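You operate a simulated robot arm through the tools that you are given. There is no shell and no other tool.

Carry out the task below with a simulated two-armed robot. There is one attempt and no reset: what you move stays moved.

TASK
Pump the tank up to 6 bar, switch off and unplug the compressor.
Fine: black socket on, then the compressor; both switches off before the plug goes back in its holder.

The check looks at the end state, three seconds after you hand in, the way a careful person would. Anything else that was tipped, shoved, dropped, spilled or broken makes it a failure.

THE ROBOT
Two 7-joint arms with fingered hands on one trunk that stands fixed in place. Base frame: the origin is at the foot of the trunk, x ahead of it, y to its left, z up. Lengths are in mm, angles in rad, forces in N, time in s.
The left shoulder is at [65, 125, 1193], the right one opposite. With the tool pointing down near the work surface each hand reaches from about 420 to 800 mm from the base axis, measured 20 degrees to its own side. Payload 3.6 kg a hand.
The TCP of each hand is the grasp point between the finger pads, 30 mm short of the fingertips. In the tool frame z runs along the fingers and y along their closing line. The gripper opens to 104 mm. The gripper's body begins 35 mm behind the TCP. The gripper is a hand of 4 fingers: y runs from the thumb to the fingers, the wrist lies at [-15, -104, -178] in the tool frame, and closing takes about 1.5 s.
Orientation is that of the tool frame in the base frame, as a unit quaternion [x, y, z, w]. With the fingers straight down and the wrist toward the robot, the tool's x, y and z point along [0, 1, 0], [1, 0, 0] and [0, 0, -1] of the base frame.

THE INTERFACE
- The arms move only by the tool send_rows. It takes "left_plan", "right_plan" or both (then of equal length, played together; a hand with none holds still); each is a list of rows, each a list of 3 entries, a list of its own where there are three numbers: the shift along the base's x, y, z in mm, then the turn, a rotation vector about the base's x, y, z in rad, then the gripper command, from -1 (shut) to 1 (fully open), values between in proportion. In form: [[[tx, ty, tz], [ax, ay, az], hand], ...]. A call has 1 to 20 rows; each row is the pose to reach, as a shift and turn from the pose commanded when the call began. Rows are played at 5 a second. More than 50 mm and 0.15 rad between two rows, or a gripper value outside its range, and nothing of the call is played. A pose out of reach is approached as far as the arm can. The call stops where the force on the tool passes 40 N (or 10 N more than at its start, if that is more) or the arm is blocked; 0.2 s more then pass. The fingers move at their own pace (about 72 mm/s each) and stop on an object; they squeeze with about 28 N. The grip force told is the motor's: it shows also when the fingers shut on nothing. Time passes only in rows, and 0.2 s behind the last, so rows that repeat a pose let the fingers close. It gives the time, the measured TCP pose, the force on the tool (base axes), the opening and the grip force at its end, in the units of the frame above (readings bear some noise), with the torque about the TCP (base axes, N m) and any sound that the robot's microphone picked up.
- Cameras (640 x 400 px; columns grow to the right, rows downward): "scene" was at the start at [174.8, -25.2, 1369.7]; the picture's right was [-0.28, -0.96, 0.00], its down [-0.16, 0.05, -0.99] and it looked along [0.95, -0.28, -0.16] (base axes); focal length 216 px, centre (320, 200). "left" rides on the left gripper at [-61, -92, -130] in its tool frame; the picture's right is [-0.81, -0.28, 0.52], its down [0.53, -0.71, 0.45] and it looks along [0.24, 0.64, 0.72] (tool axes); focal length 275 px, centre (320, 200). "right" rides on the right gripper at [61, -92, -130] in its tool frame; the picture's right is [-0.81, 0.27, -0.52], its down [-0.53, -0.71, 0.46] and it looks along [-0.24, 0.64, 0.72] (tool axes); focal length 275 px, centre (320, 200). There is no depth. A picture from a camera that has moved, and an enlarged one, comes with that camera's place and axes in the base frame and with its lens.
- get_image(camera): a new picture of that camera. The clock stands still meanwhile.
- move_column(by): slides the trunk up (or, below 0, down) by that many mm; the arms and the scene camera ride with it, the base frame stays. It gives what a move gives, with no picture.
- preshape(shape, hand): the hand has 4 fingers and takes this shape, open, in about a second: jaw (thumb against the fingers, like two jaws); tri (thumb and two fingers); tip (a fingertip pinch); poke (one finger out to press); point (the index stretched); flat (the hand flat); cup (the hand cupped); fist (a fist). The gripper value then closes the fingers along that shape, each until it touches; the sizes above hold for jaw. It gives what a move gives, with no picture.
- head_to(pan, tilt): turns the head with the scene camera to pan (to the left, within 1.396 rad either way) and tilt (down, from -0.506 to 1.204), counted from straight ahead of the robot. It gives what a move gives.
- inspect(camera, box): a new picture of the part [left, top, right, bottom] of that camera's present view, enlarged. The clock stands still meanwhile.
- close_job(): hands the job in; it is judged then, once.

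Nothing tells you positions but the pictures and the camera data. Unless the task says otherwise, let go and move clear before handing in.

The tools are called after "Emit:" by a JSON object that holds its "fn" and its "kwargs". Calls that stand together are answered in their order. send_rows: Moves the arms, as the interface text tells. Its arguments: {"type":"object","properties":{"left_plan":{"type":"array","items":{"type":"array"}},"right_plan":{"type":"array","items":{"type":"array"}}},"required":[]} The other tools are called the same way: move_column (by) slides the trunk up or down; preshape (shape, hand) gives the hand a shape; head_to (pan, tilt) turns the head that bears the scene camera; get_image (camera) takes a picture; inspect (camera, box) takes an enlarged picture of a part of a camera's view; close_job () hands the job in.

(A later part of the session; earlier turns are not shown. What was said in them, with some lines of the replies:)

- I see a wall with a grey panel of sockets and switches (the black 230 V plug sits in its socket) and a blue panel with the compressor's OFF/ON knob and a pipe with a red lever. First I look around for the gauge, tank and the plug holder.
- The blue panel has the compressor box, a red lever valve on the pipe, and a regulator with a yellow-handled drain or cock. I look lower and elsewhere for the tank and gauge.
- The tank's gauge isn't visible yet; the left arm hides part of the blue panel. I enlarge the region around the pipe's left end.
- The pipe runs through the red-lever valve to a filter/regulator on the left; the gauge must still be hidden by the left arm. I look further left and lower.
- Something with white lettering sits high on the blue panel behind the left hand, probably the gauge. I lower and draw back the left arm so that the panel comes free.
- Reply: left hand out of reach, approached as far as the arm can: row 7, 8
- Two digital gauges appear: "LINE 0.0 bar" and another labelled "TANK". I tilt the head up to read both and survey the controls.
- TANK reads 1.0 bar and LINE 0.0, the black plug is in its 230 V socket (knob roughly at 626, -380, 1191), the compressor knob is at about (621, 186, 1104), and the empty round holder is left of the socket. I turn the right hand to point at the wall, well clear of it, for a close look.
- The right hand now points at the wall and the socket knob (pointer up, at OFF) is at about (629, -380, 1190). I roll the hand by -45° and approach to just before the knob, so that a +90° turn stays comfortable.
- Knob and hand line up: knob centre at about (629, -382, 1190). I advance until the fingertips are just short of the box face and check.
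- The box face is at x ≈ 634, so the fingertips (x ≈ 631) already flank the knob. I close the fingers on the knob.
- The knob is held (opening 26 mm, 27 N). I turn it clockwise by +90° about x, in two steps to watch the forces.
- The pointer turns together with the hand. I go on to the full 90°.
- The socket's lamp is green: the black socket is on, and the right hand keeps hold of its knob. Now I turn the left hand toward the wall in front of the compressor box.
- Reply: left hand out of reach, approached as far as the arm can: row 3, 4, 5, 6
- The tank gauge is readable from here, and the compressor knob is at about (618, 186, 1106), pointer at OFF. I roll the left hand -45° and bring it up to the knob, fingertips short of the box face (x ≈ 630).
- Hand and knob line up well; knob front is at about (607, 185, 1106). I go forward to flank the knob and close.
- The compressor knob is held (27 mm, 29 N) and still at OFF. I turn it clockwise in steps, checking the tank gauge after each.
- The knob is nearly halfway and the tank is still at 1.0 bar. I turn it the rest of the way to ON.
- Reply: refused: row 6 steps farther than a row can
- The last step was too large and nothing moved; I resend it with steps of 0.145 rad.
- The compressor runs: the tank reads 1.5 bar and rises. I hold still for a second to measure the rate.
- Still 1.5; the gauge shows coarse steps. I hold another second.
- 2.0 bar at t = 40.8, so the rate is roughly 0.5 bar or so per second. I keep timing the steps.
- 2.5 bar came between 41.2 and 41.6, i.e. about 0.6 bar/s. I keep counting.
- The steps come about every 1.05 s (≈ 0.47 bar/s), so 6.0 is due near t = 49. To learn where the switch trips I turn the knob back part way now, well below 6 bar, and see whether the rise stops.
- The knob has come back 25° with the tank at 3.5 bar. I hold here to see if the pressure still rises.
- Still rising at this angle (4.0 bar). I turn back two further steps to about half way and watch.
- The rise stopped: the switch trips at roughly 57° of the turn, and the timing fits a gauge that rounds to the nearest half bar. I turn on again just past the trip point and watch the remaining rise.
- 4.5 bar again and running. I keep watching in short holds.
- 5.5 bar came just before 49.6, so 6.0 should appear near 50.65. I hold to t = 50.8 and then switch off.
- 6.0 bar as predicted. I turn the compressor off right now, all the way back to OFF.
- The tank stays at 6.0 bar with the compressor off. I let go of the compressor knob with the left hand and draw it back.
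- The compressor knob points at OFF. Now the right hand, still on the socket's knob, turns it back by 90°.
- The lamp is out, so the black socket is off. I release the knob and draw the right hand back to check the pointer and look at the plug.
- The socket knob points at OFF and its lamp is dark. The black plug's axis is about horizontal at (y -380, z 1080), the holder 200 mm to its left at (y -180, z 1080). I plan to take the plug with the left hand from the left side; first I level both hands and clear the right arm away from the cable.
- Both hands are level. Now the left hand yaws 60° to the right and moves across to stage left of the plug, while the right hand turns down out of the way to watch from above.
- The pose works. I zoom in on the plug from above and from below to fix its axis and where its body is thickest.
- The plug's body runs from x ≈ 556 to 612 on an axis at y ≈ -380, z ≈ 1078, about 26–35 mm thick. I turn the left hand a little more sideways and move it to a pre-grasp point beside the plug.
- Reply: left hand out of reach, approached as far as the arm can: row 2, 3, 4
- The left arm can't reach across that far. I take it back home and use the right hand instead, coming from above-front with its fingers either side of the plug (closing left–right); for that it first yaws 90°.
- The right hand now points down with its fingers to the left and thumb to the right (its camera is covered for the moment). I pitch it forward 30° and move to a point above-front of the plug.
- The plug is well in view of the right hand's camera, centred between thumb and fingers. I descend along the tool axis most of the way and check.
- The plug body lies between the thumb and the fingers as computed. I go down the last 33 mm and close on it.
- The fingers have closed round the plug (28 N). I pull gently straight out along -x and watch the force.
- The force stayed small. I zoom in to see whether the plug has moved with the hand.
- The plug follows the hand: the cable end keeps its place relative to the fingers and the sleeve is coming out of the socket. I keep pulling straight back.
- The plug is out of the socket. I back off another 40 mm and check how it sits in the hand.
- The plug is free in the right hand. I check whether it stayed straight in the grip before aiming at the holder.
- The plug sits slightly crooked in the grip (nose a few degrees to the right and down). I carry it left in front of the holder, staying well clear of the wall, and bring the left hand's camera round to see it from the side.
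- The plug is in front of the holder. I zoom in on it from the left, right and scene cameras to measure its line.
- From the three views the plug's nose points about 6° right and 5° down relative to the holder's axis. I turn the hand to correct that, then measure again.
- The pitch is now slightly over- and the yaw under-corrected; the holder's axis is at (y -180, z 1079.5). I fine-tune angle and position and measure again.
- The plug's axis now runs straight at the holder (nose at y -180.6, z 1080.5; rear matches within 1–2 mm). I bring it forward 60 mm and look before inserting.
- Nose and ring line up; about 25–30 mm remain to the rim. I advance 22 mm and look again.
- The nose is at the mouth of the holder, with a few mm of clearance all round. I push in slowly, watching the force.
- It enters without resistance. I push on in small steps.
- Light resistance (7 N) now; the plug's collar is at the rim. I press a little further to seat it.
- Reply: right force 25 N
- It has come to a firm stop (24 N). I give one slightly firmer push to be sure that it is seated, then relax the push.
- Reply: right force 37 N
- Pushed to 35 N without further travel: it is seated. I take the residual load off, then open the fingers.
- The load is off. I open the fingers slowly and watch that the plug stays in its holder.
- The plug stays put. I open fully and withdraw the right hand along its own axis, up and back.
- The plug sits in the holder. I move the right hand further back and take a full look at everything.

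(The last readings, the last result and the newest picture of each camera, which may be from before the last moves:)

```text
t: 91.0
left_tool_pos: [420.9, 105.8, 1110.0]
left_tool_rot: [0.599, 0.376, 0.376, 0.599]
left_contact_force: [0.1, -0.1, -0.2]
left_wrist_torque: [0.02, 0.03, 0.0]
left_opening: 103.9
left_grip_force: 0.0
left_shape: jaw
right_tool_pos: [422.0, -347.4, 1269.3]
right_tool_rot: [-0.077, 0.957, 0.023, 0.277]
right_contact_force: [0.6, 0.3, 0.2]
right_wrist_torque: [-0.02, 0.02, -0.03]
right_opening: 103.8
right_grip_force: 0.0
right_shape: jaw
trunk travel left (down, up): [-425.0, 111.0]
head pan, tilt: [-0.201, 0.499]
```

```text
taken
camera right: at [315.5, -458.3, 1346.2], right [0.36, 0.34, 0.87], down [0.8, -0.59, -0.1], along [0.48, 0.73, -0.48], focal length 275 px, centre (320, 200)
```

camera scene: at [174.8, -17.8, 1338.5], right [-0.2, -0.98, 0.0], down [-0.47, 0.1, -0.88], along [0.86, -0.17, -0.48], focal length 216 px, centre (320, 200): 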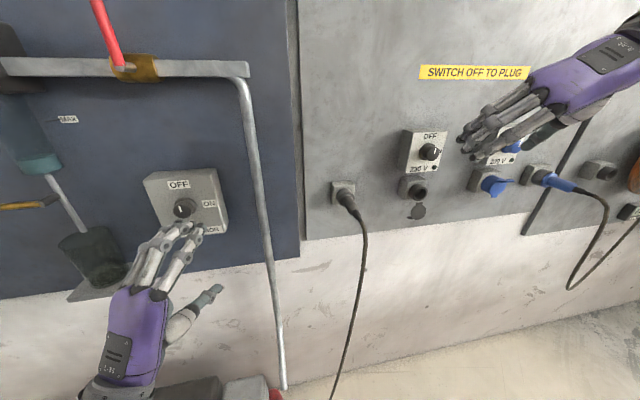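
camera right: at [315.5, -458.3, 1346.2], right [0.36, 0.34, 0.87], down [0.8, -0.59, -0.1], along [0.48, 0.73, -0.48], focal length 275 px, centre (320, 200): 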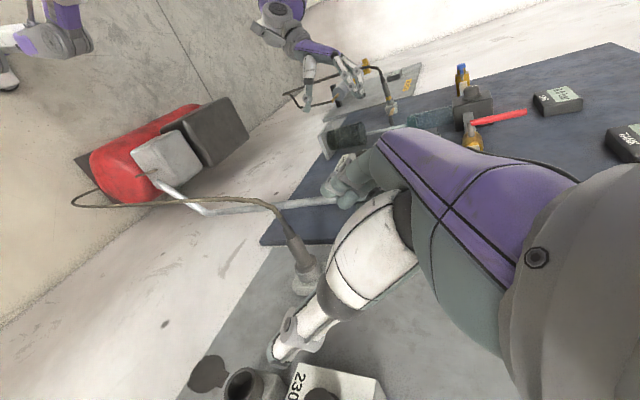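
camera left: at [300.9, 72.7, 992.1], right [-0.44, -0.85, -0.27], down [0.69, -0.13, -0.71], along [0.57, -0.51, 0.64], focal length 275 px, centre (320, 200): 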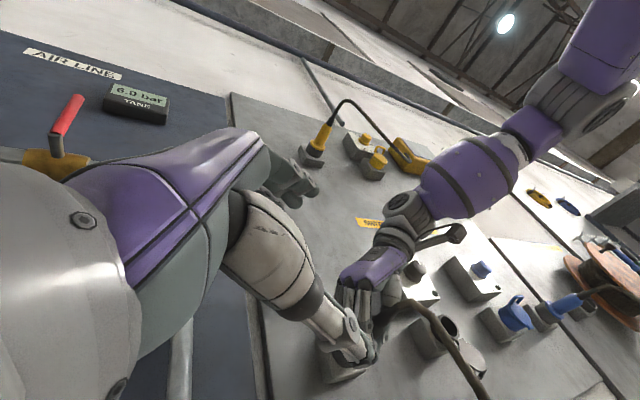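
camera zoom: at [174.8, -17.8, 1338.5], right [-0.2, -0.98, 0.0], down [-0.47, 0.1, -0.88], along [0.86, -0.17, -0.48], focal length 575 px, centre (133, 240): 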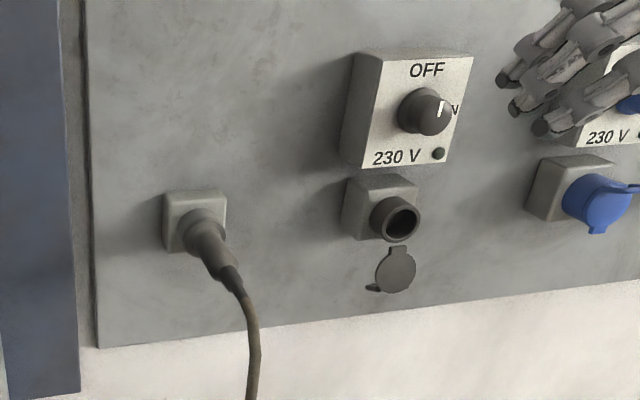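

The plug hangs straight in its holder, cable free. I verify up close: plug seat, both knobs and the gauge.

Emit:
{"fn": "inspect", "kwargs": {"camera": "scene", "box": [320, 165, 380, 225]}}

Emit:
{"fn": "inspect", "kwargs": {"camera": "scene", "box": [390, 115, 460, 185]}}

Emit:
{"fn": "head_to", "kwargs": {"pan": 0.2, "tilt": 0.1}}

Emit:
{"fn": "inspect", "kwargs": {"camera": "scene", "box": [160, 40, 400, 340]}}

```text
6.67 times, centred on (350, 195) of scene
camera zoom: at [174.8, -17.8, 1338.5], right [-0.2, -0.98, 0.0], down [-0.47, 0.1, -0.88], along [0.86, -0.17, -0.48], focal length 1437 px, centre (120, 233)
```

zoom: 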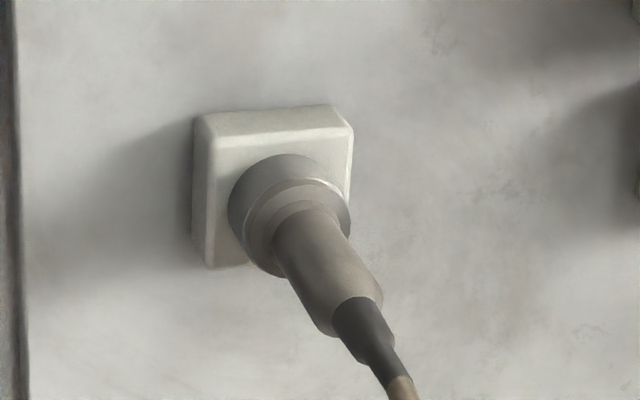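

```text
5.71 times, centred on (425, 150) of scene
camera zoom: at [174.8, -17.8, 1338.5], right [-0.2, -0.98, 0.0], down [-0.47, 0.1, -0.88], along [0.86, -0.17, -0.48], focal length 1231 px, centre (-280, 486)
```

zoom: 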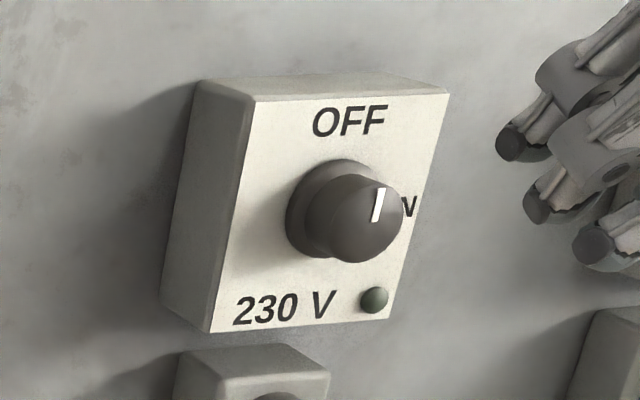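

```text
t: 91.8
left_tool_pos: [420.2, 104.8, 1107.7]
left_tool_rot: [0.599, 0.377, 0.375, 0.599]
left_contact_force: [-0.6, -0.5, 0.1]
left_wrist_torque: [0.03, 0.0, 0.01]
left_opening: 103.9
left_grip_force: 0.0
left_shape: jaw
right_tool_pos: [421.3, -347.9, 1269.0]
right_tool_rot: [-0.077, 0.957, 0.023, 0.277]
right_contact_force: [-0.1, -0.2, 0.3]
right_wrist_torque: [-0.03, 0.0, -0.03]
right_opening: 103.8
right_grip_force: 0.0
right_shape: jaw
trunk travel left (down, up): [-425.0, 111.0]
head pan, tilt: [0.201, 0.099]
```

```text
1.33 times, centred on (280, 190) of scene
camera zoom: at [175.9, 18.9, 1375.5], right [0.2, -0.98, 0.0], down [-0.1, -0.02, -0.99], along [0.98, 0.2, -0.1], focal length 287 px, centre (373, 213)
```

zoom: 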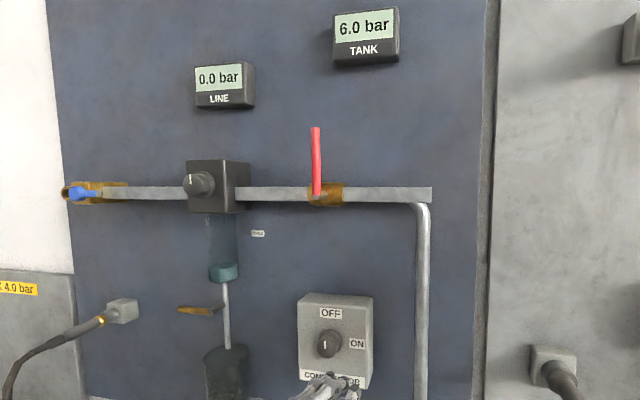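

Everything checks out: TANK reads 6.0 bar, the compressor knob and the black socket's knob both point to OFF with the lamp dark, and the plug is seated in its holder with its cable hanging free. Both hands are empty and clear, so I hand the job in.

Emit:
{"fn": "close_job", "kwargs": {}}

```text
The job is handed in.
```

The tank is at 6.0 bar, the compressor and the black socket are both switched off, and the plug is in its holder. I handed the job in; no verdict has come back.

- **Order:** I switched the black socket on first, then the compressor. Afterwards I turned the compressor off, then the socket, and only then pulled the plug.
- **Pressure:** the gauge shows steps of half a bar, so the true value could be up to about a quarter bar either side of 6.0. I turned the compressor off briefly at about 4 bar to learn where its switch trips, then on again to finish.
- **Plug:** it came to a firm stop in the holder, at about the same depth as it sat in the socket, and stayed when I let go. The empty socket's flap hangs open, as it did at the start.
- **Other controls:** I did not touch the valves, the regulator or anything else on the panels, and nothing was knocked over. Both hands are open and clear of the wall.
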